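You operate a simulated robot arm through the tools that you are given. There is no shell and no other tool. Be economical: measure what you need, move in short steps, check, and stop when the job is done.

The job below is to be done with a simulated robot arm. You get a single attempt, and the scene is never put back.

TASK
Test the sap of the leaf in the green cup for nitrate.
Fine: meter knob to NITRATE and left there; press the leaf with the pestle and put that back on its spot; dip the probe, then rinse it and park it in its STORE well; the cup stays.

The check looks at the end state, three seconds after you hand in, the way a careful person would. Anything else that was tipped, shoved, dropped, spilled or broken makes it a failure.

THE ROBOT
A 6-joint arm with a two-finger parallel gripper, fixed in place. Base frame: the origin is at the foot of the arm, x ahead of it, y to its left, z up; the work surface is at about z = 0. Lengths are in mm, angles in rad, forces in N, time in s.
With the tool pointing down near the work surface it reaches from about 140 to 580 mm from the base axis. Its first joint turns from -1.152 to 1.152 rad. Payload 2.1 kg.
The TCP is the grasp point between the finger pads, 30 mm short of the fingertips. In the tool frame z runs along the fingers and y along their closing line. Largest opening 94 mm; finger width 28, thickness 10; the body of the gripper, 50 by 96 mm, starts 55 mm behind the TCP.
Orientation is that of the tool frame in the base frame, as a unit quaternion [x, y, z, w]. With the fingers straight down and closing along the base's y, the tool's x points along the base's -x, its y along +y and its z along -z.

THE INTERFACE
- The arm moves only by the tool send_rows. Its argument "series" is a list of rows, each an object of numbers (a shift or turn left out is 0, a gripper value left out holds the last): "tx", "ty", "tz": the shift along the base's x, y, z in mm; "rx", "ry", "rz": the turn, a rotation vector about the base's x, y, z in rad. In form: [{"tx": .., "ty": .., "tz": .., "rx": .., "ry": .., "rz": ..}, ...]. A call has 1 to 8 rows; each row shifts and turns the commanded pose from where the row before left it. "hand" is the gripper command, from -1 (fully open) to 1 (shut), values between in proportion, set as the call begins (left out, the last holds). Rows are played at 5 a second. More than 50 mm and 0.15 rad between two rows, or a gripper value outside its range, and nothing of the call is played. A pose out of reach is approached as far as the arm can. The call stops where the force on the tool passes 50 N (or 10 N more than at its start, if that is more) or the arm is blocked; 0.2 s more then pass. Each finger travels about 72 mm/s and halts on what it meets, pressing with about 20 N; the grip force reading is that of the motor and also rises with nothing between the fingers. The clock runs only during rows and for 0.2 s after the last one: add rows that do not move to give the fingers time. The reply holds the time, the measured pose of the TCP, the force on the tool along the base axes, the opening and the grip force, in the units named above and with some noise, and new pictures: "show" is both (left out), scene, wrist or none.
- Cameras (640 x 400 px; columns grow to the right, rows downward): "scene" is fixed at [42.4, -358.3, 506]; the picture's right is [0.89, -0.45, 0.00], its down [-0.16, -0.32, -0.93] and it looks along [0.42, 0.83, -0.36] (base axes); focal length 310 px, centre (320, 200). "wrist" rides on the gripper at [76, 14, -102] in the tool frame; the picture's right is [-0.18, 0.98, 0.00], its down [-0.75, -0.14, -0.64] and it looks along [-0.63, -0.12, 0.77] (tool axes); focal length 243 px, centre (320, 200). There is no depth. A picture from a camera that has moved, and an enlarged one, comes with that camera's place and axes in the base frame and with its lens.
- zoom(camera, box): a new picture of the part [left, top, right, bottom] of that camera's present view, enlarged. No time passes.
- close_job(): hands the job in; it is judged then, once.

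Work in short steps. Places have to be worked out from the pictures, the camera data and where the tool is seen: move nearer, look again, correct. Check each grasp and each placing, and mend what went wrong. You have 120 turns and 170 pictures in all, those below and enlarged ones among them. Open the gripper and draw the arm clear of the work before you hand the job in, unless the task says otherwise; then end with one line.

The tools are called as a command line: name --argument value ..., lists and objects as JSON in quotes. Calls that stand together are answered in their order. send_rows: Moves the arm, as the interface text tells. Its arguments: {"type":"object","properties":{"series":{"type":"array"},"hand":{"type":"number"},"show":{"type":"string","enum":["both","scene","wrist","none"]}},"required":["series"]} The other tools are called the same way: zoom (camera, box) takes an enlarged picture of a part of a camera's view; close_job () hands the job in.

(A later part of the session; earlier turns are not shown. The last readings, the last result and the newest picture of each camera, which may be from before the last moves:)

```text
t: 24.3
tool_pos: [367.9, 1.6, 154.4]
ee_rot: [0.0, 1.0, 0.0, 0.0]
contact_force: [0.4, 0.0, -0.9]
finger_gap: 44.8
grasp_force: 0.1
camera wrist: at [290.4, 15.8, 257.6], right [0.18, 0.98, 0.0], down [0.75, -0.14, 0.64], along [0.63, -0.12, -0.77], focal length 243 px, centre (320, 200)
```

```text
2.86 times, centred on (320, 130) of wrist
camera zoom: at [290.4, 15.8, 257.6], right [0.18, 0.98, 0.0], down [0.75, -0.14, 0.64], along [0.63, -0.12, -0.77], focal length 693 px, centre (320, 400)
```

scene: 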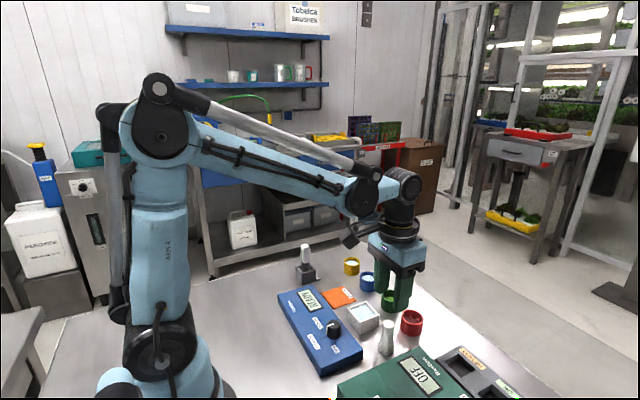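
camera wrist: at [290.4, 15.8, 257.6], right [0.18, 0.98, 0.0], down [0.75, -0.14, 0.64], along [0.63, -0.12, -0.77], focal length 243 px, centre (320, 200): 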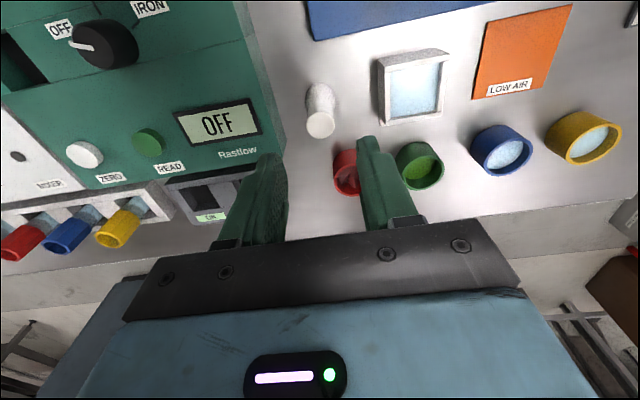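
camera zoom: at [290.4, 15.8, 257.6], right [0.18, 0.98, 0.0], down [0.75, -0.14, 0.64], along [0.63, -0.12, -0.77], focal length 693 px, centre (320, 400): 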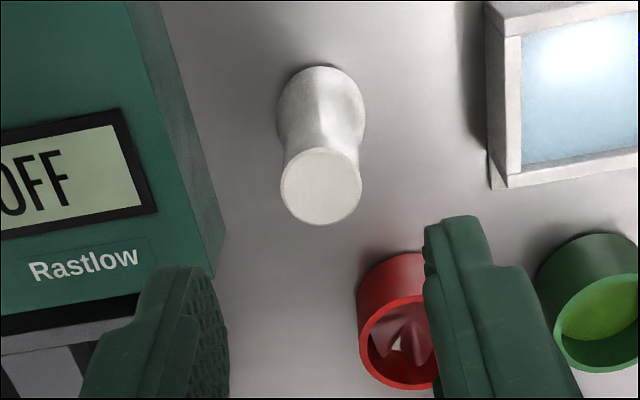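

The pestle stands upright within 1–2 mm of its spot. I now go toward the STORE well to inspect the probe.

send_rows --series '[{"tx": -15, "ty": 40, "tz": 15}, {"tx": -15, "ty": 45, "tz": 15}, {"tx": -15, "ty": 45, "tz": 12}, {"tx": -15, "ty": 45, "tz": 12}, {"tx": -20, "ty": 43}, {}]' --hand -0.3

zoom --camera "wrist" --box '[280, 20, 480, 180]'

zoom --camera "scene" --box '[270, 225, 350, 305]'

```text
t: 25.7
tool_pos: [285.8, 221.1, 207.7]
ee_rot: [0.0, 1.0, 0.0, 0.001]
contact_force: [-0.5, 0.2, -0.5]
finger_gap: 61.1
grasp_force: 0.2
camera wrist: at [209.5, 235.0, 310.9], right [0.18, 0.98, 0.0], down [0.75, -0.14, 0.64], along [0.63, -0.12, -0.77], focal length 243 px, centre (320, 200)
```

scene: 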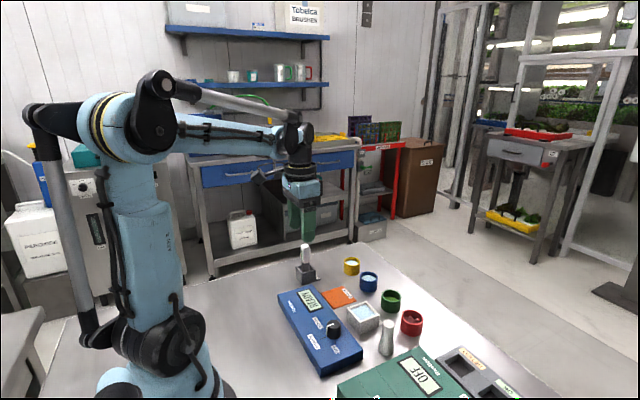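
wrist: 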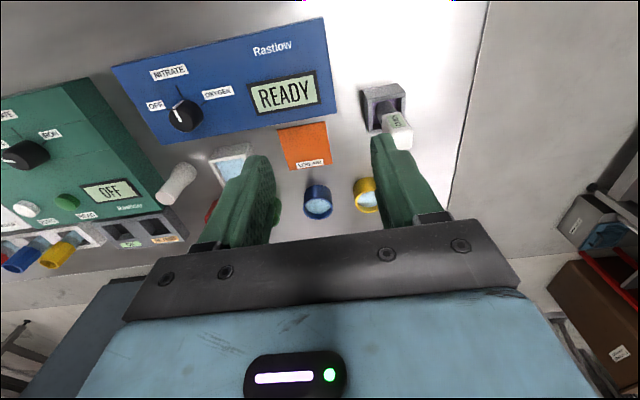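

```text
2.50 times, centred on (380, 100) of wrist
camera zoom: at [209.5, 235.0, 310.9], right [0.18, 0.98, 0.0], down [0.75, -0.14, 0.64], along [0.63, -0.12, -0.77], focal length 606 px, centre (170, 450)
```

zoom: 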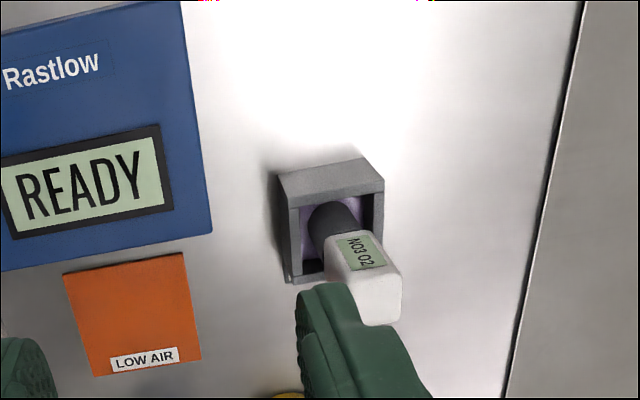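

```text
5.00 times, centred on (310, 265) of scene
camera zoom: at [42.4, -358.3, 506.0], right [0.89, -0.45, 0.0], down [-0.16, -0.32, -0.93], along [0.42, 0.83, -0.36], focal length 1553 px, centre (370, -125)
```

zoom: 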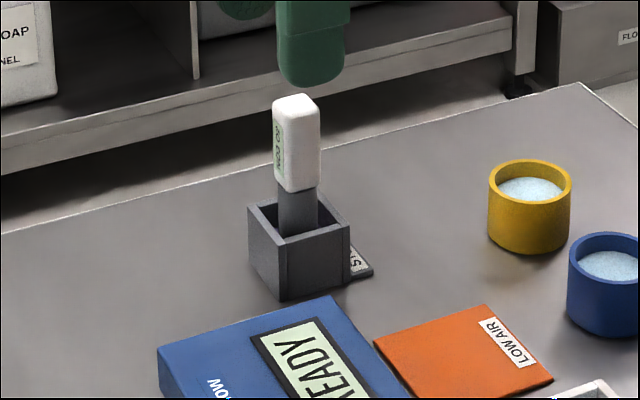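

The probe stands in the STORE well at about (320, 287), its handle about 19 mm square from z 64 to 108 and aligned with the base axes. I go above it and check alignment.

send_rows --series '[{"tx": 11, "ty": 22, "tz": -15}, {"tx": 11, "ty": 22, "tz": -15}, {"tx": 12, "ty": 22, "tz": -20}, {}]' --hand -0.05

zoom --camera "wrist" --box '[240, 40, 400, 200]'

zoom --camera "scene" --box '[270, 215, 350, 295]'

```text
t: 26.7
tool_pos: [321.9, 284.0, 156.1]
ee_rot: [0.0, 1.0, -0.001, 0.0]
contact_force: [-0.5, 0.4, -0.1]
finger_gap: 49.2
grasp_force: 0.0
camera wrist: at [244.0, 299.3, 259.8], right [0.18, 0.98, 0.0], down [0.75, -0.14, 0.64], along [0.63, -0.12, -0.77], focal length 243 px, centre (320, 200)
```

scene: 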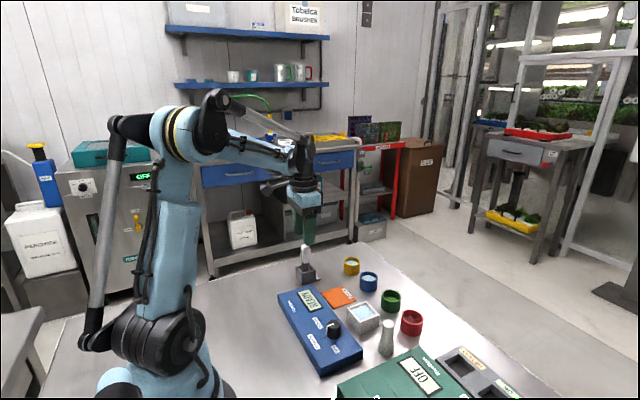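
wrist: 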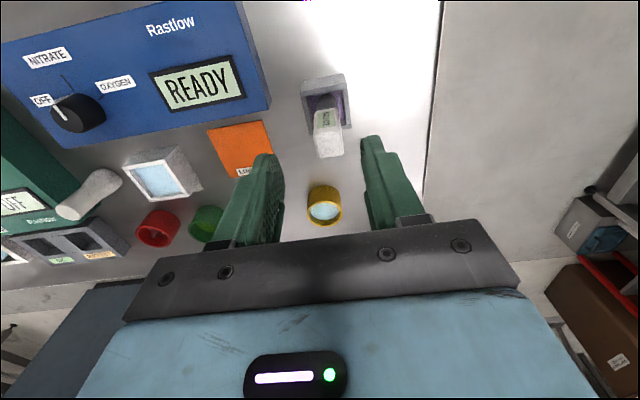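

```text
2.50 times, centred on (320, 120) of wrist
camera zoom: at [244.0, 299.3, 259.8], right [0.18, 0.98, 0.0], down [0.75, -0.14, 0.64], along [0.63, -0.12, -0.77], focal length 606 px, centre (320, 400)
```

zoom: 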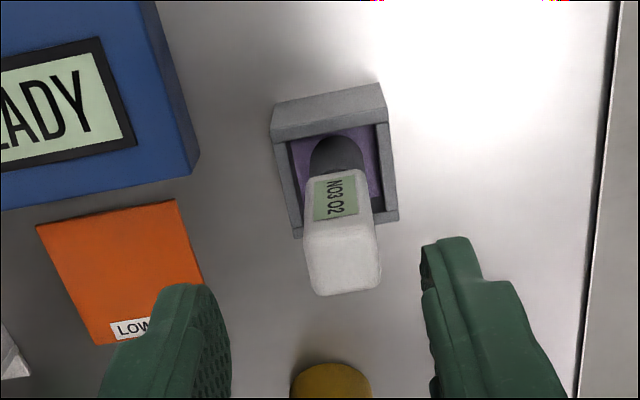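

```text
5.00 times, centred on (310, 255) of scene
camera zoom: at [42.4, -358.3, 506.0], right [0.89, -0.45, 0.0], down [-0.16, -0.32, -0.93], along [0.42, 0.83, -0.36], focal length 1553 px, centre (370, -75)
```

zoom: 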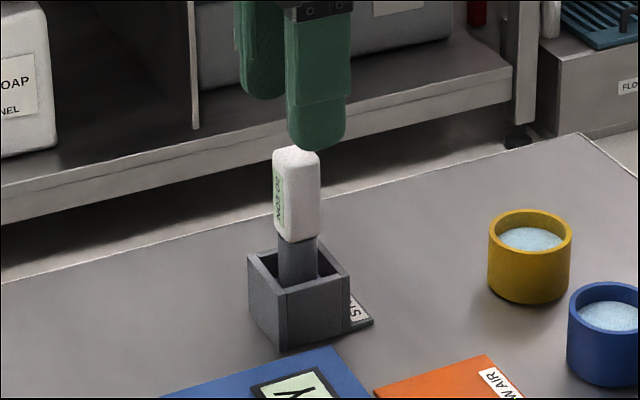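

The handle top is at about (321.5, 291.5). I shift +7.5 in y and descend partway to check.

send_rows --series '[{"ty": 7.3, "tz": -5}, {"tz": -15}, {}]' --show "none"

zoom --camera "wrist" --box '[240, 60, 400, 220]'

```text
t: 27.5
tool_pos: [321.3, 292.9, 136.4]
ee_rot: [0.0, 1.0, -0.001, 0.0]
contact_force: [-0.1, 0.2, -0.5]
finger_gap: 49.4
grasp_force: 0.1
```

```text
2.50 times, centred on (320, 140) of wrist
camera zoom: at [244.1, 307.1, 239.9], right [0.18, 0.98, 0.0], down [0.75, -0.14, 0.64], along [0.63, -0.12, -0.77], focal length 606 px, centre (320, 350)
```

zoom: 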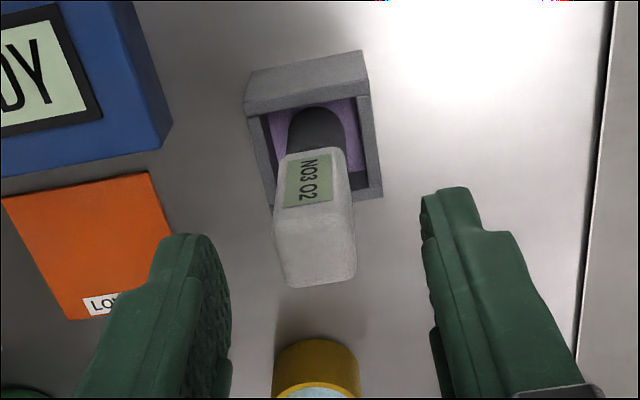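

The handle top now reads (319.5, 291.4). After a small correction I descend to TCP z 92.

send_rows --series '[{"tx": -1, "ty": -1, "tz": -15}, {"tz": -15}, {"tz": -14}, {}]'

```text
t: 28.5
tool_pos: [321.0, 290.9, 94.3]
ee_rot: [0.0, 1.0, 0.0, 0.0]
contact_force: [0.6, -0.2, -0.2]
finger_gap: 49.3
grasp_force: 0.2
camera wrist: at [243.5, 305.8, 196.3], right [0.18, 0.98, 0.0], down [0.75, -0.14, 0.64], along [0.63, -0.12, -0.77], focal length 243 px, centre (320, 200)
```

scene: 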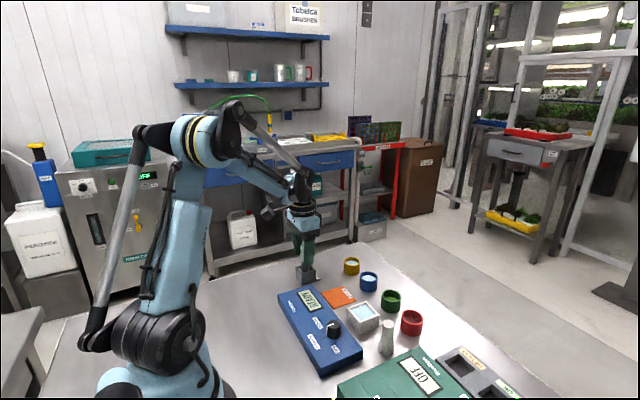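
wrist: 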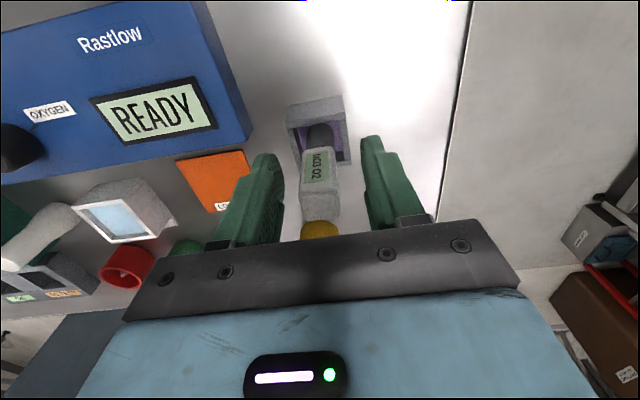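

The handle sits centred between the fingers. I close.

send_rows --series '[{}, {}, {}, {}]' --hand 1 --show "wrist"

zoom --camera "wrist" --box '[240, 60, 400, 220]'

zoom --camera "scene" --box '[270, 215, 350, 295]'

```text
t: 29.5
tool_pos: [320.0, 290.6, 94.2]
ee_rot: [0.0, 1.0, 0.0, 0.0]
contact_force: [-0.6, 0.1, -0.4]
finger_gap: 22.5
grasp_force: 20.4
camera wrist: at [243.5, 305.9, 196.5], right [0.18, 0.98, 0.0], down [0.75, -0.14, 0.64], along [0.63, -0.12, -0.77], focal length 243 px, centre (320, 200)
```

wrist: 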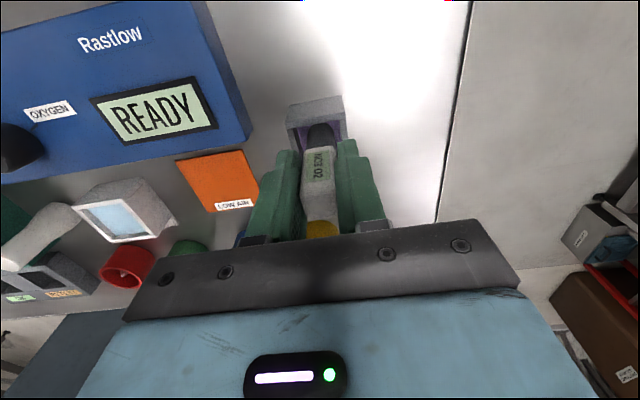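

```text
2.50 times, centred on (320, 140) of wrist
camera zoom: at [243.5, 305.9, 196.5], right [0.18, 0.98, 0.0], down [0.75, -0.14, 0.64], along [0.63, -0.12, -0.77], focal length 606 px, centre (320, 350)
```

zoom: 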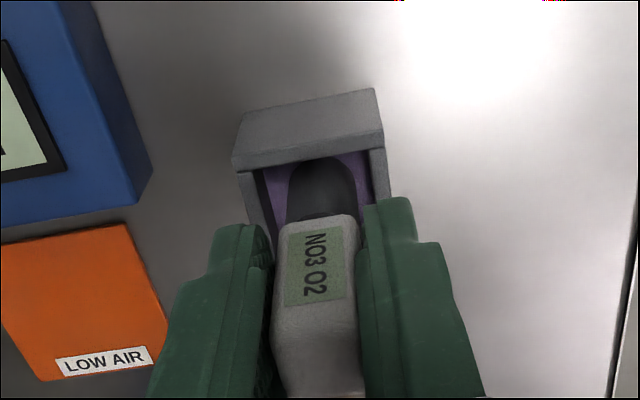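

```text
5.00 times, centred on (310, 255) of scene
camera zoom: at [42.4, -358.3, 506.0], right [0.89, -0.45, 0.0], down [-0.16, -0.32, -0.93], along [0.42, 0.83, -0.36], focal length 1553 px, centre (370, -75)
```

zoom: 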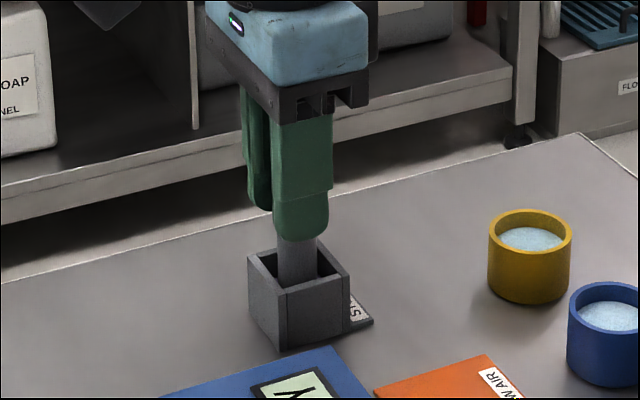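

Gripped with a 22.5 gap; the seated TCP is (320.3, 290.7, 94.2). I lift it out straight up and look.

send_rows --series '[{"tz": 10}, {"tz": 15}, {"tz": 25}, {"tz": 25}, {"tz": 15}, {}]'

zoom --camera "scene" --box '[260, 195, 360, 295]'

zoom --camera "wrist" --box '[240, 40, 400, 220]'

```text
t: 30.9
tool_pos: [320.7, 289.5, 184.4]
ee_rot: [-0.001, 1.0, 0.0, -0.001]
contact_force: [-0.6, 0.2, 0.1]
finger_gap: 22.7
grasp_force: 20.1
camera wrist: at [243.6, 305.1, 286.3], right [0.18, 0.98, 0.0], down [0.75, -0.14, 0.64], along [0.63, -0.12, -0.77], focal length 243 px, centre (320, 200)
```

scene: 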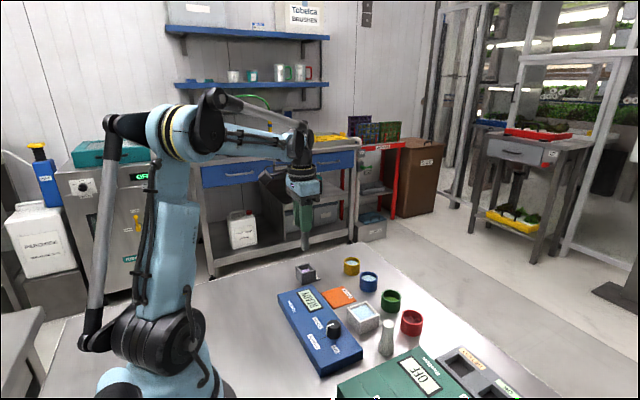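
wrist: 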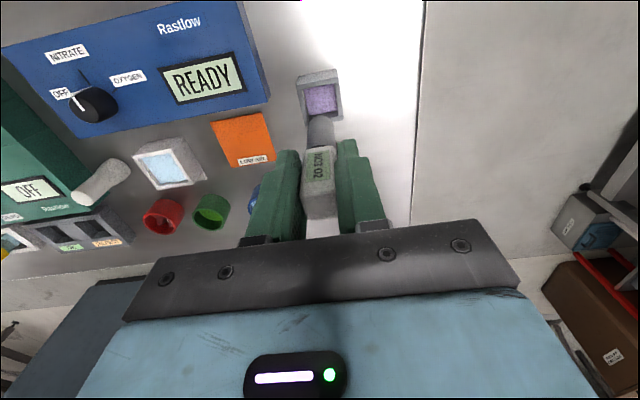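

```text
4.00 times, centred on (310, 245) of scene
camera zoom: at [42.4, -358.3, 506.0], right [0.89, -0.45, 0.0], down [-0.16, -0.32, -0.93], along [0.42, 0.83, -0.36], focal length 1242 px, centre (360, 20)
```

zoom: 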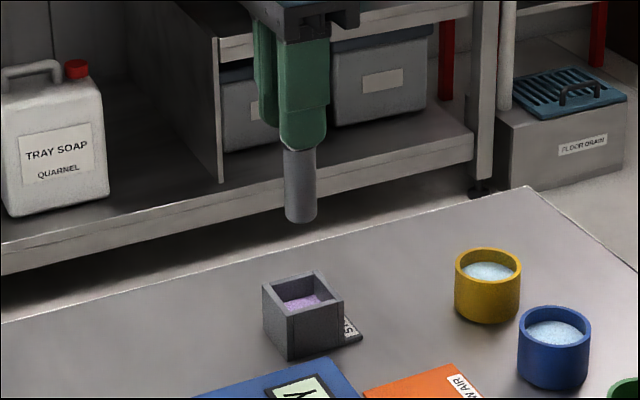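

```text
2.22 times, centred on (320, 130) of wrist
camera zoom: at [243.6, 305.1, 286.3], right [0.18, 0.98, 0.0], down [0.75, -0.14, 0.64], along [0.63, -0.12, -0.77], focal length 539 px, centre (320, 356)
```

zoom: 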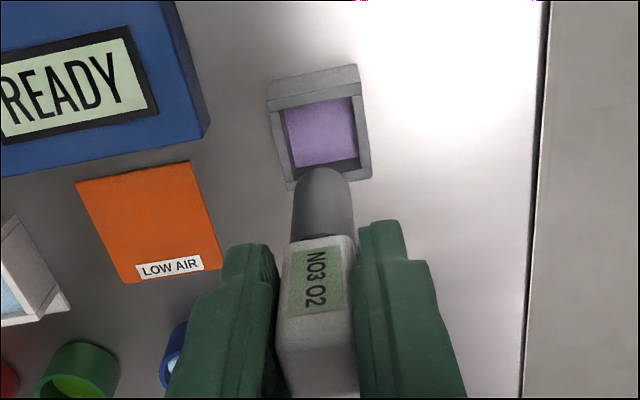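

The well stayed put and the probe tip is about 92 below the TCP. I carry it around by larger x (keeping away from the LOW AIR pad) to above the green cup.

send_rows --series '[{"tx": 40, "ty": -10}, {"tx": 40, "ty": -10}, {"tx": 30, "ty": -35}, {"tx": 10, "ty": -45}, {"tx": 10, "ty": -45}, {"tx": 6, "ty": -45}, {}]'

zoom --camera "scene" --box '[350, 230, 450, 330]'

zoom --camera "wrist" --box '[240, 40, 400, 220]'

```text
t: 32.5
tool_pos: [454.4, 100.1, 182.9]
ee_rot: [0.0, 1.0, 0.0, 0.0]
contact_force: [-0.4, -0.1, -0.8]
finger_gap: 22.6
grasp_force: 20.2
camera wrist: at [378.9, 115.3, 286.1], right [0.18, 0.98, 0.0], down [0.75, -0.14, 0.64], along [0.63, -0.12, -0.77], focal length 243 px, centre (320, 200)
```

scene: 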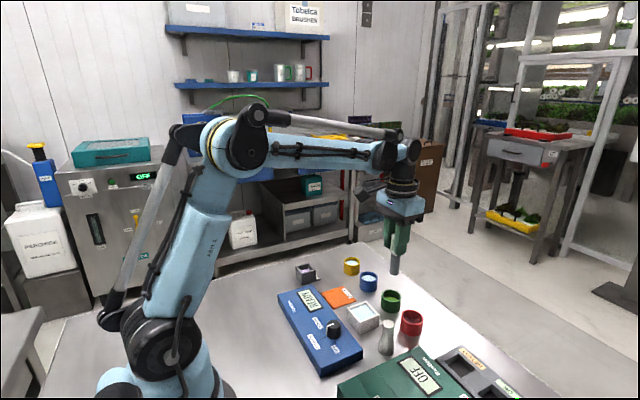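
wrist: 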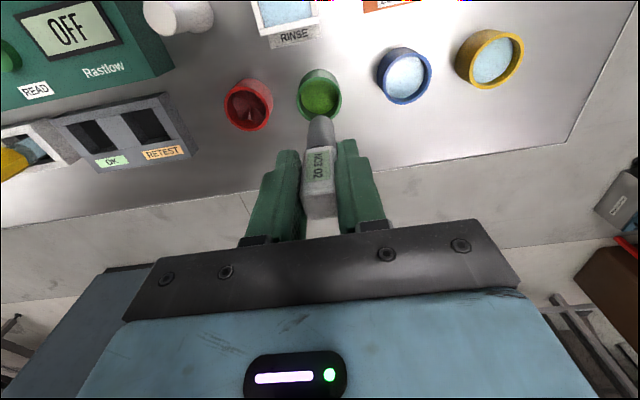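

```text
4.00 times, centred on (400, 280) of scene
camera zoom: at [42.3, -358.3, 506.0], right [0.89, -0.45, 0.0], down [-0.16, -0.32, -0.93], along [0.42, 0.83, -0.36], focal length 1242 px, centre (0, -120)
```

zoom: 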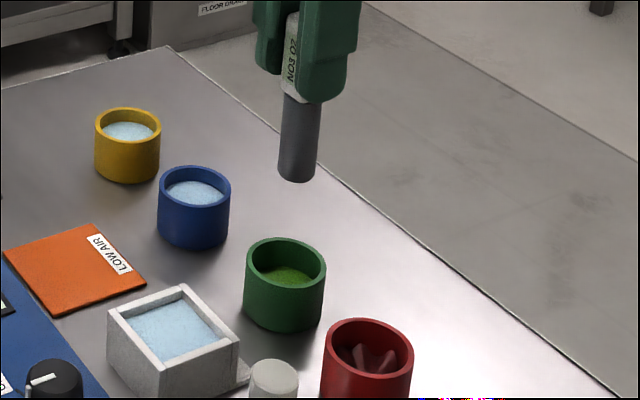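

```text
2.22 times, centred on (320, 130) of wrist
camera zoom: at [378.9, 115.3, 286.1], right [0.18, 0.98, 0.0], down [0.75, -0.14, 0.64], along [0.63, -0.12, -0.77], focal length 539 px, centre (320, 356)
```

zoom: 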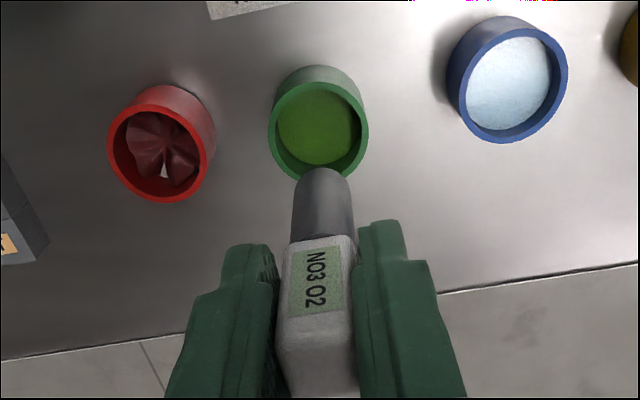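

The cup centre reads (457.5, 99) and the probe is aligned. I lower to a tip height of about 18.

send_rows --series '[{"tx": 1.8, "ty": -0.5, "tz": -25}, {"tz": -25}, {"tz": -15}, {"tz": -8}, {}]'

zoom --camera "scene" --box '[350, 240, 450, 330]'

zoom --camera "wrist" --box '[240, 40, 400, 220]'

```text
t: 33.7
tool_pos: [458.3, 100.3, 110.7]
ee_rot: [0.0, 1.0, 0.0, 0.0]
contact_force: [0.1, 0.0, 0.1]
finger_gap: 22.6
grasp_force: 19.9
camera wrist: at [381.2, 115.3, 213.9], right [0.18, 0.98, 0.0], down [0.75, -0.14, 0.64], along [0.63, -0.12, -0.77], focal length 243 px, centre (320, 200)
```

scene: 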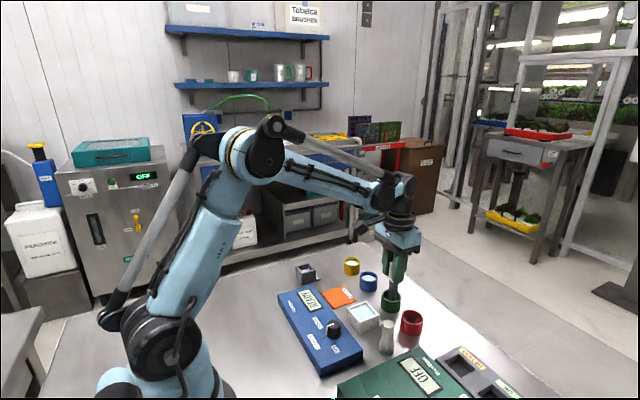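
wrist: 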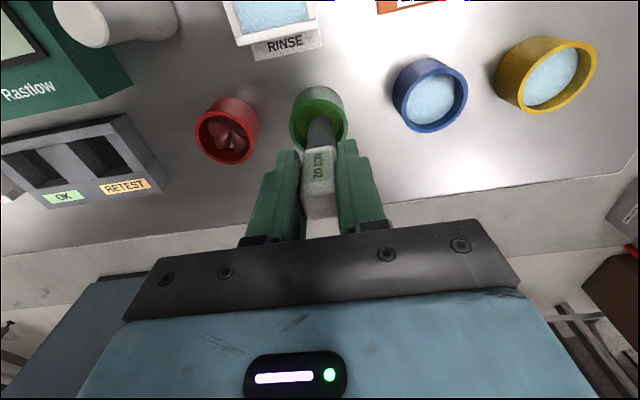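

```text
4.44 times, centred on (400, 285) of scene
camera zoom: at [42.4, -358.3, 506.0], right [0.89, -0.45, 0.0], down [-0.16, -0.32, -0.93], along [0.42, 0.83, -0.36], focal length 1380 px, centre (-36, -178)
```

zoom: 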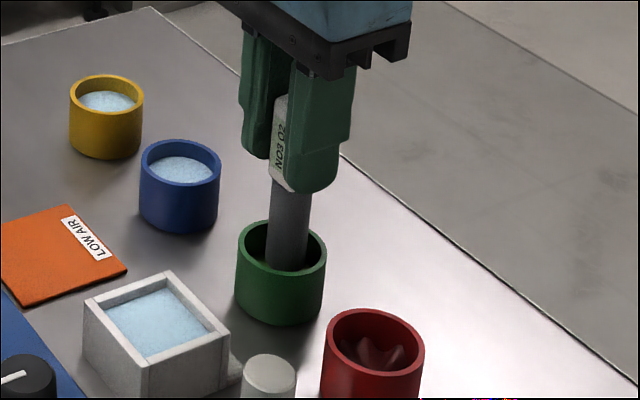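

```text
2.22 times, centred on (320, 130) of wrist
camera zoom: at [381.2, 115.3, 213.9], right [0.18, 0.98, 0.0], down [0.75, -0.14, 0.64], along [0.63, -0.12, -0.77], focal length 539 px, centre (320, 356)
```

zoom: 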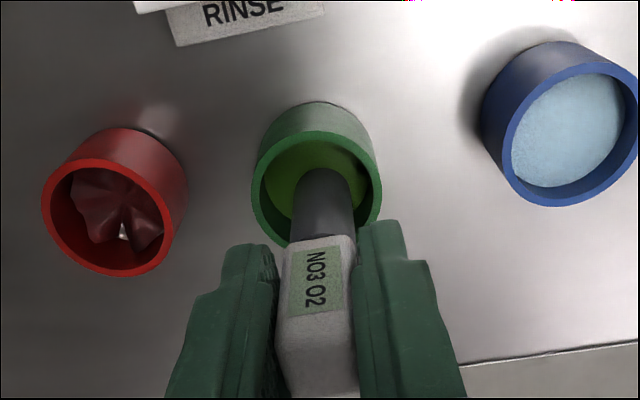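

Inside the cup with no contact yet. I lower in small steps into the pulp until light contact.

send_rows --series '[{"tz": -4}, {"tz": -3}, {"tz": -2}, {}, {}]' --show "none"

zoom --camera "scene" --box '[280, 260, 420, 360]'

```text
t: 34.9
tool_pos: [457.8, 100.2, 101.1]
ee_rot: [0.0, 1.0, 0.001, 0.0]
contact_force: [0.7, 0.2, -0.4]
finger_gap: 23.1
grasp_force: 19.8
```

```text
4.00 times, centred on (350, 310) of scene
camera zoom: at [42.4, -358.3, 506.0], right [0.89, -0.45, 0.0], down [-0.16, -0.32, -0.93], along [0.42, 0.83, -0.36], focal length 1242 px, centre (200, -240)
```

zoom: 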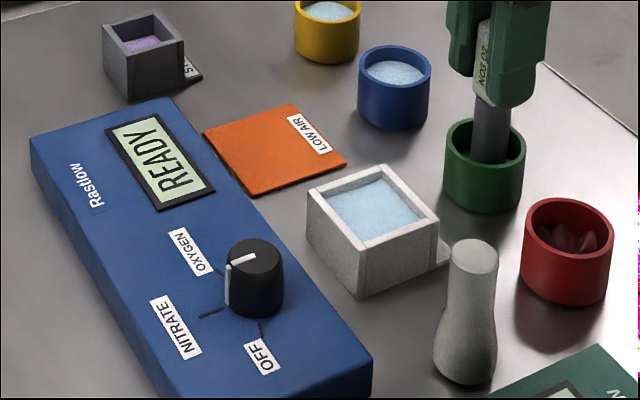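

No contact and still READY, so I go lower.

send_rows --series '[{"tz": -2}, {"tz": -2}, {}, {}]' --show "none"

zoom --camera "scene" --box '[280, 260, 420, 360]'

```text
t: 35.9
tool_pos: [458.2, 99.8, 97.9]
ee_rot: [0.0, 1.0, -0.001, 0.0]
contact_force: [2.3, -1.1, 18.9]
finger_gap: 22.4
grasp_force: 20.0
```

```text
4.00 times, centred on (350, 310) of scene
camera zoom: at [42.3, -358.3, 506.0], right [0.89, -0.45, 0.0], down [-0.16, -0.32, -0.93], along [0.42, 0.83, -0.36], focal length 1242 px, centre (200, -240)
```

zoom: 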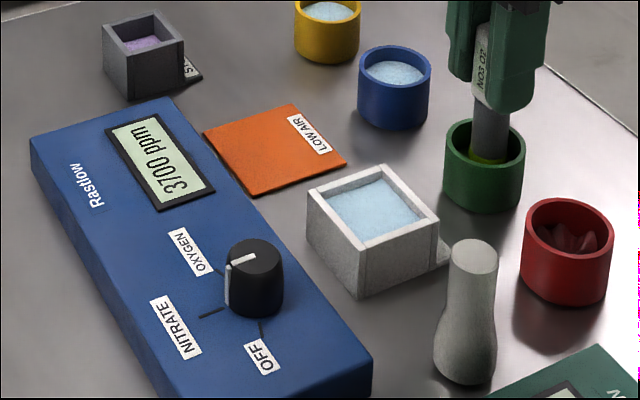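

The meter reads 3700 ppm, so the dip worked. I lift straight out and go above the rinse bath.

send_rows --series '[{"tz": 10}, {"tz": 25}, {"tz": 30}, {"tz": 20}, {"tx": -42, "ty": -7}, {"tx": -42, "ty": -7}, {}]'

zoom --camera "scene" --box '[320, 230, 430, 340]'

zoom --camera "wrist" --box '[240, 40, 400, 220]'

```text
t: 37.5
tool_pos: [374.5, 86.0, 181.7]
ee_rot: [0.0, 1.0, 0.001, 0.001]
contact_force: [0.1, 1.1, -1.3]
finger_gap: 22.2
grasp_force: 19.9
camera wrist: at [297.2, 101.4, 285.6], right [0.18, 0.98, 0.0], down [0.75, -0.14, 0.64], along [0.63, -0.12, -0.77], focal length 243 px, centre (320, 200)
```

scene: 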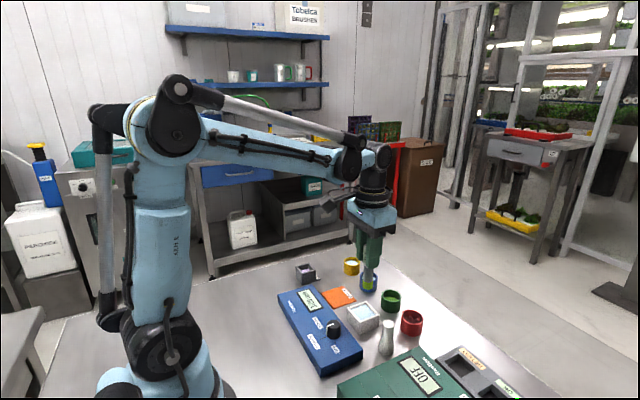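
wrist: 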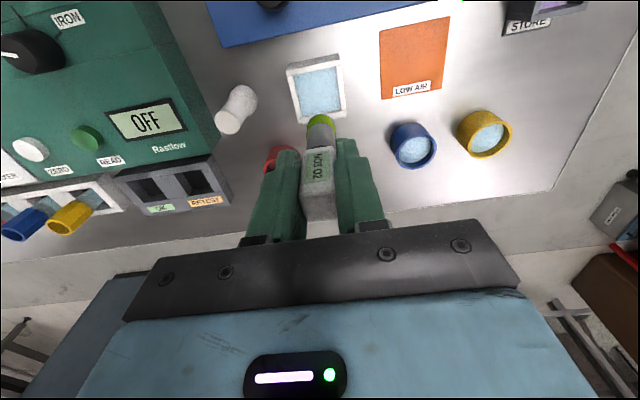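

```text
3.64 times, centred on (375, 285) of scene
camera zoom: at [42.3, -358.3, 506.0], right [0.89, -0.45, 0.0], down [-0.16, -0.32, -0.93], along [0.42, 0.83, -0.36], focal length 1129 px, centre (120, -109)
```

zoom: 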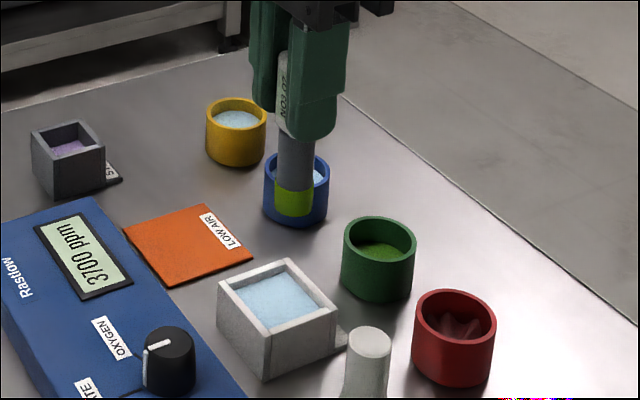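

```text
2.22 times, centred on (320, 130) of wrist
camera zoom: at [297.2, 101.4, 285.6], right [0.18, 0.98, 0.0], down [0.75, -0.14, 0.64], along [0.63, -0.12, -0.77], focal length 539 px, centre (320, 356)
```

zoom: 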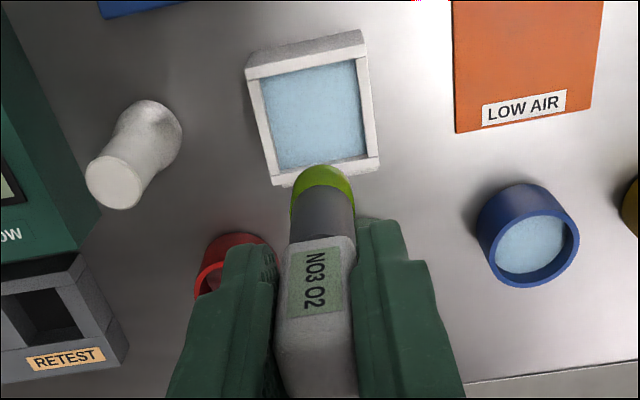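

The probe tip carries green sap. The rinse bath centre is at about (370.5, 85.3), inner width about 45; I shift there and dip deep.

send_rows --series '[{"tx": -3.5, "ty": -1, "tz": -25}, {"tz": -25}, {"tz": -15}, {}]'

zoom --camera "scene" --box '[320, 260, 410, 340]'

zoom --camera "wrist" --box '[240, 40, 400, 220]'

```text
t: 38.5
tool_pos: [370.1, 85.8, 115.9]
ee_rot: [0.0, 1.0, 0.0, 0.0]
contact_force: [0.6, -0.2, -0.8]
finger_gap: 22.2
grasp_force: 20.1
camera wrist: at [293.8, 100.4, 220.1], right [0.18, 0.98, 0.0], down [0.75, -0.14, 0.64], along [0.63, -0.12, -0.77], focal length 243 px, centre (320, 200)
```

scene: 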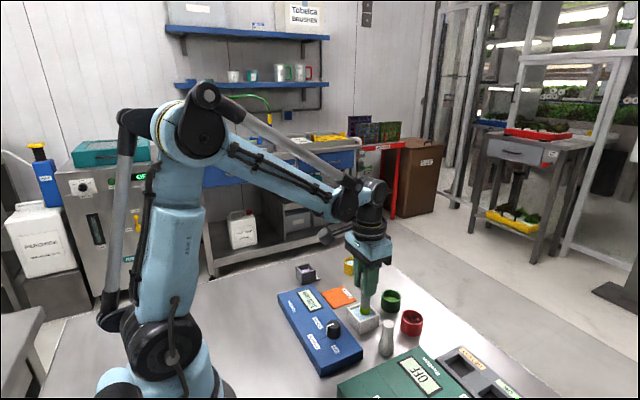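
wrist: 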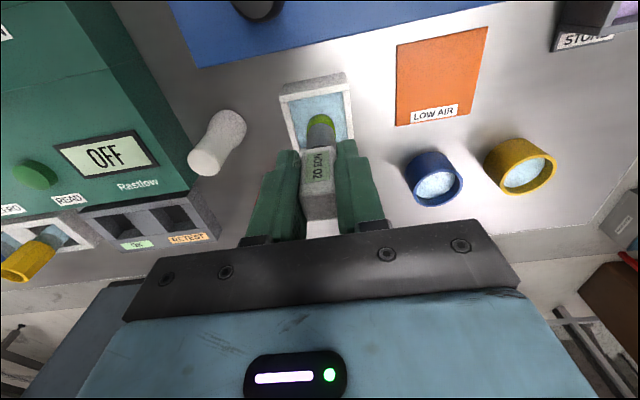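

```text
5.00 times, centred on (365, 300) of scene
camera zoom: at [42.4, -358.3, 506.0], right [0.89, -0.45, 0.0], down [-0.16, -0.32, -0.93], along [0.42, 0.83, -0.36], focal length 1553 px, centre (95, -300)
```

zoom: 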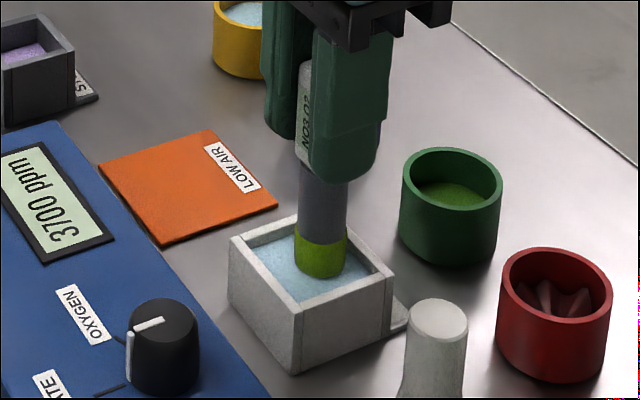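

```text
2.22 times, centred on (320, 130) of wrist
camera zoom: at [293.8, 100.4, 220.1], right [0.18, 0.98, 0.0], down [0.75, -0.14, 0.64], along [0.63, -0.12, -0.77], focal length 539 px, centre (320, 356)
```

zoom: 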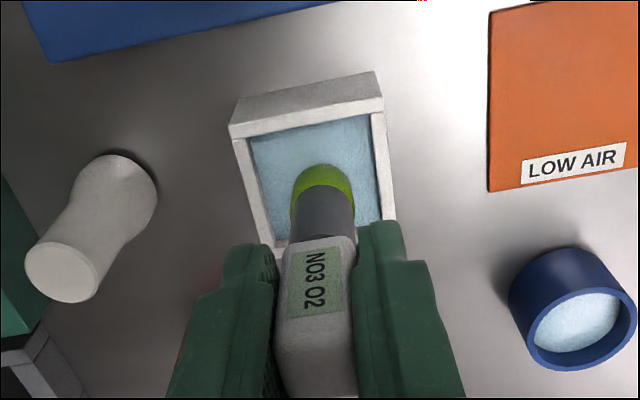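

Well centred in the bath. I lower to near its floor.

send_rows --series '[{"tz": -7}, {"tz": -6}, {"tz": -3}, {}]' --show "none"

zoom --camera "scene" --box '[320, 260, 410, 340]'

```text
t: 39.5
tool_pos: [371.7, 85.2, 102.2]
ee_rot: [0.0, 1.0, -0.001, 0.0]
contact_force: [-1.1, -0.2, -0.7]
finger_gap: 22.7
grasp_force: 19.5
```

```text
5.00 times, centred on (365, 300) of scene
camera zoom: at [42.4, -358.3, 506.0], right [0.89, -0.45, 0.0], down [-0.16, -0.32, -0.93], along [0.42, 0.83, -0.36], focal length 1553 px, centre (95, -300)
```

zoom: 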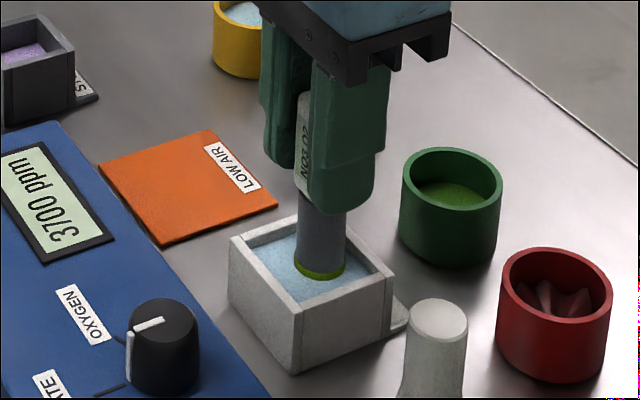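

Still about 3 mm of green above the water and no contact. I go a bit lower and swish gently.

send_rows --series '[{"tz": -2}, {"tz": -2}, {}]' --show "none"

zoom --camera "scene" --box '[320, 260, 410, 340]'

```text
t: 40.3
tool_pos: [371.2, 86.5, 98.5]
ee_rot: [0.0, 1.0, -0.001, 0.001]
contact_force: [0.2, 0.5, 0.1]
finger_gap: 22.5
grasp_force: 19.9
```

```text
5.00 times, centred on (365, 300) of scene
camera zoom: at [42.4, -358.3, 506.0], right [0.89, -0.45, 0.0], down [-0.16, -0.32, -0.93], along [0.42, 0.83, -0.36], focal length 1553 px, centre (95, -300)
```

zoom: 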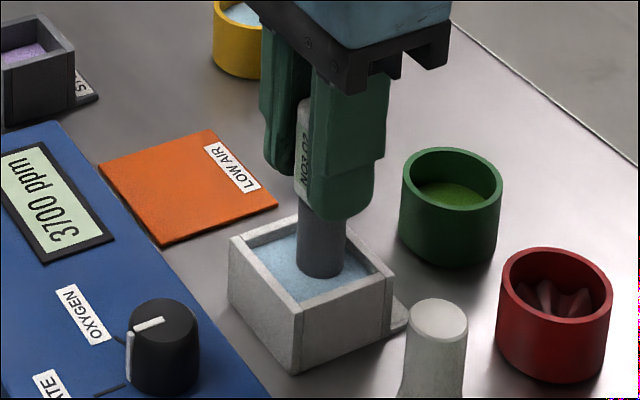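

The green band is gone. I swish a few mm, wait, lift and inspect the tip.

send_rows --series '[{"tx": 4}, {"tx": -8}, {"tx": 4}, {}, {"tz": 15}, {"tz": 30}, {"tz": 38}, {}]'

zoom --camera "scene" --box '[320, 230, 430, 340]'

zoom --camera "wrist" --box '[240, 40, 400, 220]'

```text
t: 42.1
tool_pos: [371.3, 85.0, 181.2]
ee_rot: [0.0, 1.0, 0.0, 0.0]
contact_force: [-0.1, -0.2, -0.7]
finger_gap: 22.3
grasp_force: 19.9
camera wrist: at [294.7, 100.0, 284.0], right [0.18, 0.98, 0.0], down [0.75, -0.14, 0.64], along [0.63, -0.12, -0.77], focal length 243 px, centre (320, 200)
```

scene: 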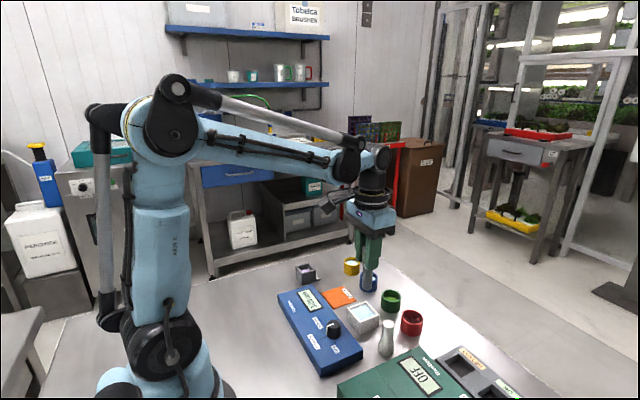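
wrist: 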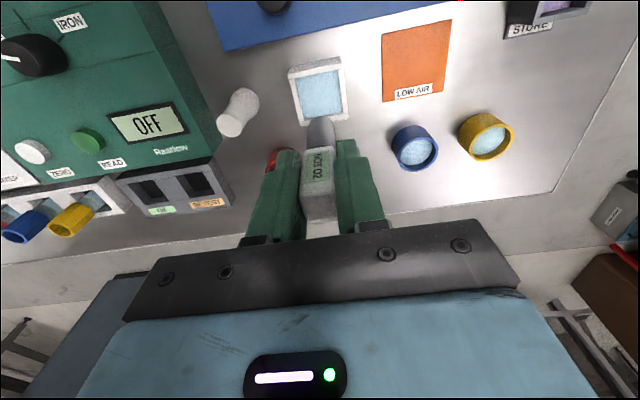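

```text
3.64 times, centred on (375, 285) of scene
camera zoom: at [42.4, -358.3, 506.0], right [0.89, -0.45, 0.0], down [-0.16, -0.32, -0.93], along [0.42, 0.83, -0.36], focal length 1129 px, centre (120, -109)
```

zoom: 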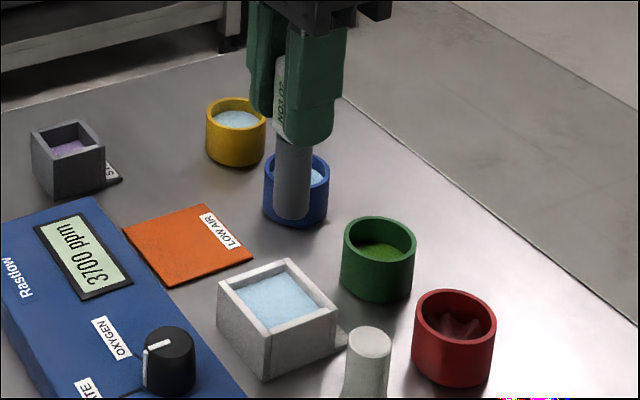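

```text
2.22 times, centred on (320, 130) of wrist
camera zoom: at [294.7, 100.0, 284.0], right [0.18, 0.98, 0.0], down [0.75, -0.14, 0.64], along [0.63, -0.12, -0.77], focal length 539 px, centre (320, 356)
```

zoom: 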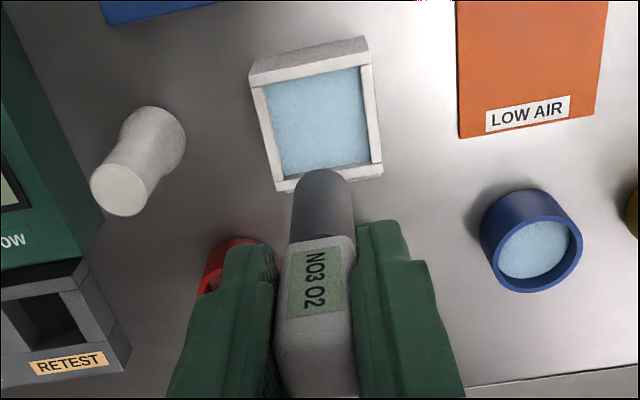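

The tip is clean. I carry it back by the same outer route to above the STORE well.

send_rows --series '[{"tx": 40, "ty": 10, "tz": 2}, {"tx": 25, "ty": 35}, {"ty": 45}, {"ty": 45}, {"tx": -28, "ty": 40}, {"tx": -45, "ty": 18}, {"tx": -42.5, "ty": 11.7}, {}]'

zoom --camera "scene" --box '[260, 195, 360, 295]'

zoom --camera "wrist" --box '[240, 40, 400, 220]'

```text
t: 43.9
tool_pos: [319.7, 291.6, 182.2]
ee_rot: [0.001, 1.0, 0.0, 0.001]
contact_force: [0.8, -0.1, 0.1]
finger_gap: 22.4
grasp_force: 19.9
camera wrist: at [243.5, 306.5, 285.1], right [0.18, 0.98, 0.0], down [0.75, -0.14, 0.64], along [0.63, -0.12, -0.77], focal length 243 px, centre (320, 200)
```

scene: 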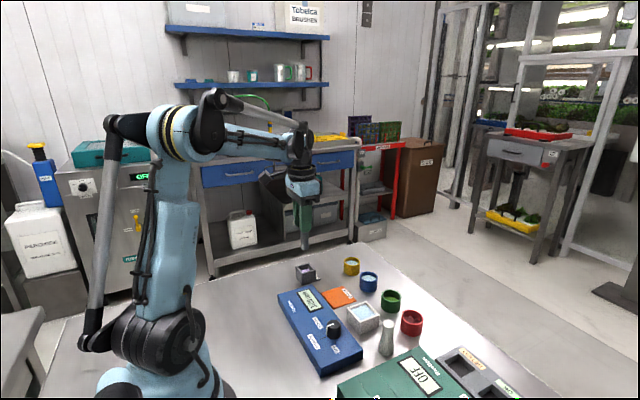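
wrist: 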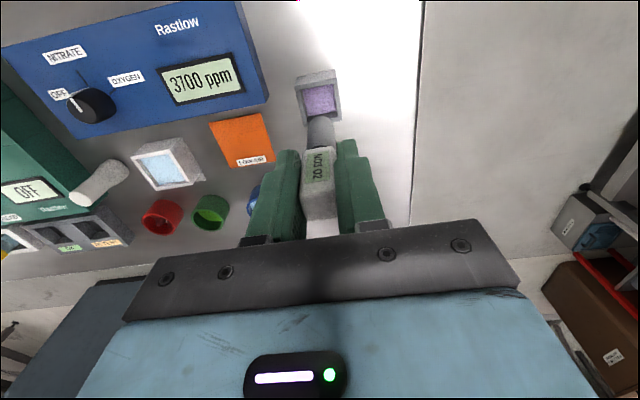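

```text
4.00 times, centred on (310, 245) of scene
camera zoom: at [42.4, -358.3, 506.0], right [0.89, -0.45, 0.0], down [-0.16, -0.32, -0.93], along [0.42, 0.83, -0.36], focal length 1242 px, centre (360, 20)
```

zoom: 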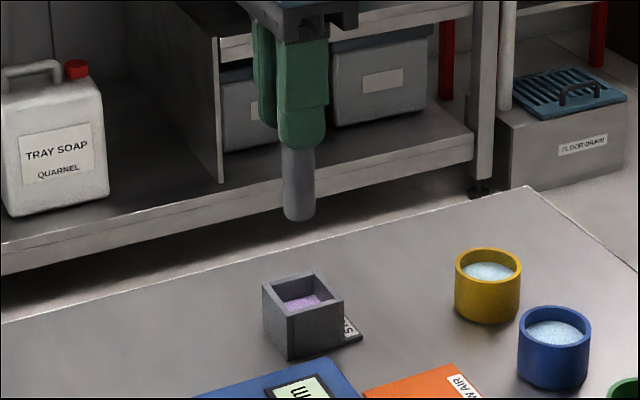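

```text
2.22 times, centred on (320, 130) of wrist
camera zoom: at [243.5, 306.5, 285.1], right [0.18, 0.98, 0.0], down [0.75, -0.14, 0.64], along [0.63, -0.12, -0.77], focal length 539 px, centre (320, 356)
```

zoom: 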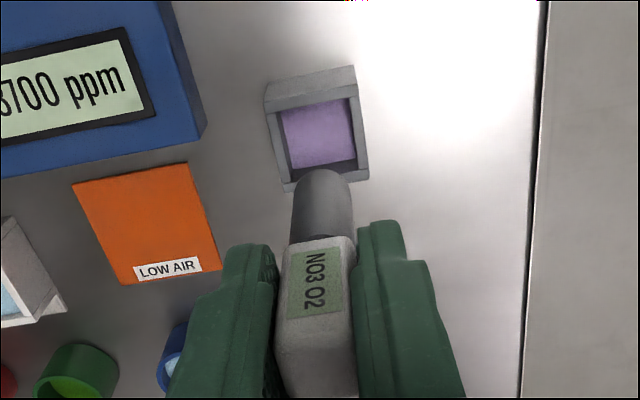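

The well is at about (323, 290), nearly beneath. I correct slightly and descend until the tip is just inside the rim.

send_rows --series '[{"tx": 1.2, "ty": -0.7, "tz": -25}, {"tz": -20}, {"tz": -15}, {}]' --show "none"

zoom --camera "scene" --box '[270, 215, 350, 295]'

zoom --camera "wrist" --box '[240, 60, 400, 220]'

```text
t: 44.9
tool_pos: [321.8, 289.5, 121.8]
ee_rot: [0.001, 1.0, 0.001, -0.001]
contact_force: [-0.1, 0.0, -1.2]
finger_gap: 22.2
grasp_force: 20.0
```

```text
5.00 times, centred on (310, 255) of scene
camera zoom: at [42.4, -358.3, 506.0], right [0.89, -0.45, 0.0], down [-0.16, -0.32, -0.93], along [0.42, 0.83, -0.36], focal length 1553 px, centre (370, -75)
```

zoom: 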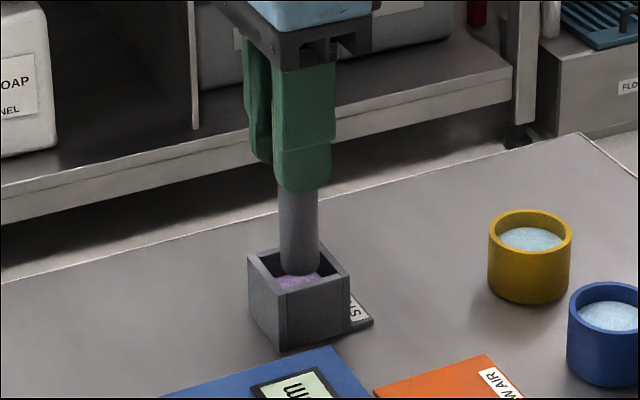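

```text
2.50 times, centred on (320, 140) of wrist
camera zoom: at [244.9, 304.9, 225.2], right [0.18, 0.98, 0.0], down [0.75, -0.14, 0.64], along [0.63, -0.12, -0.77], focal length 606 px, centre (320, 350)
```

zoom: 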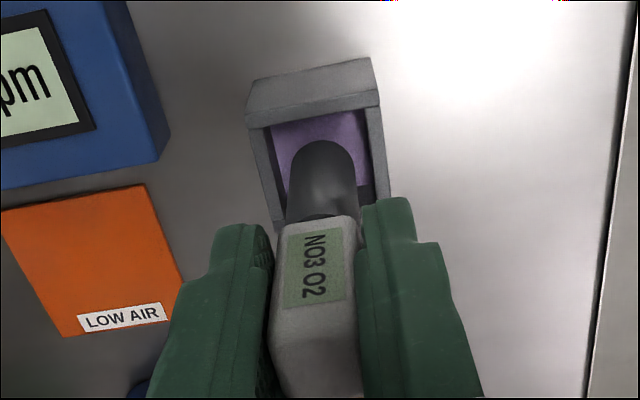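

The tip enters the opening cleanly. I continue down.

send_rows --series '[{"tz": -9}, {"tz": -8}, {"tz": -5}, {"tz": -3}, {}]' --show "wrist"

```text
t: 46.1
tool_pos: [321.1, 290.4, 97.1]
ee_rot: [0.0, 1.0, 0.0, -0.001]
contact_force: [-1.2, 0.8, -0.6]
finger_gap: 22.4
grasp_force: 20.5
camera wrist: at [244.8, 304.6, 200.6], right [0.18, 0.98, 0.0], down [0.75, -0.14, 0.64], along [0.63, -0.12, -0.77], focal length 243 px, centre (320, 200)
```

wrist: 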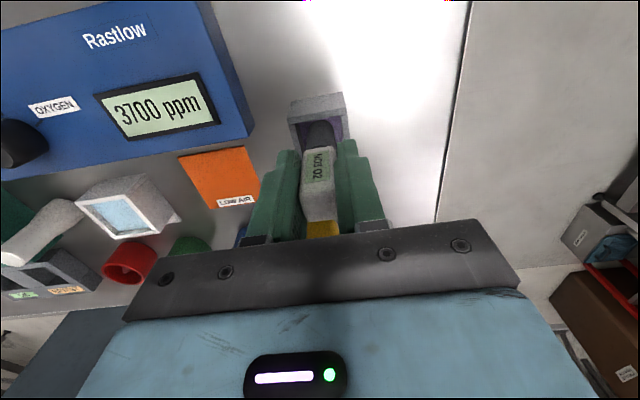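

send_rows --series '[{"tz": -1.5}, {"tz": -1.5}, {}]' --show "none"

```text
t: 46.9
tool_pos: [320.9, 289.4, 92.8]
ee_rot: [0.001, 1.0, -0.001, 0.0]
contact_force: [-0.8, 0.7, -0.8]
finger_gap: 22.3
grasp_force: 19.9
```

No contact yet, so I take another 1 mm step, then more if needed.

send_rows --series '[{"tz": -1}, {"tz": -1}, {}]' --show "none"

```text
t: 47.7
tool_pos: [320.5, 289.2, 92.7]
ee_rot: [0.0, 1.0, 0.0, 0.0]
contact_force: [0.1, 0.5, -0.7]
finger_gap: 21.8
grasp_force: 19.5
```

send_rows --series '[{"tz": -1}, {"tz": -0.7}, {}]' --show "none"

```text
t: 48.5
tool_pos: [321.4, 289.8, 90.5]
ee_rot: [0.0, 1.0, 0.0, 0.0]
contact_force: [-0.1, 0.9, 11.9]
finger_gap: 22.2
grasp_force: 19.9
```

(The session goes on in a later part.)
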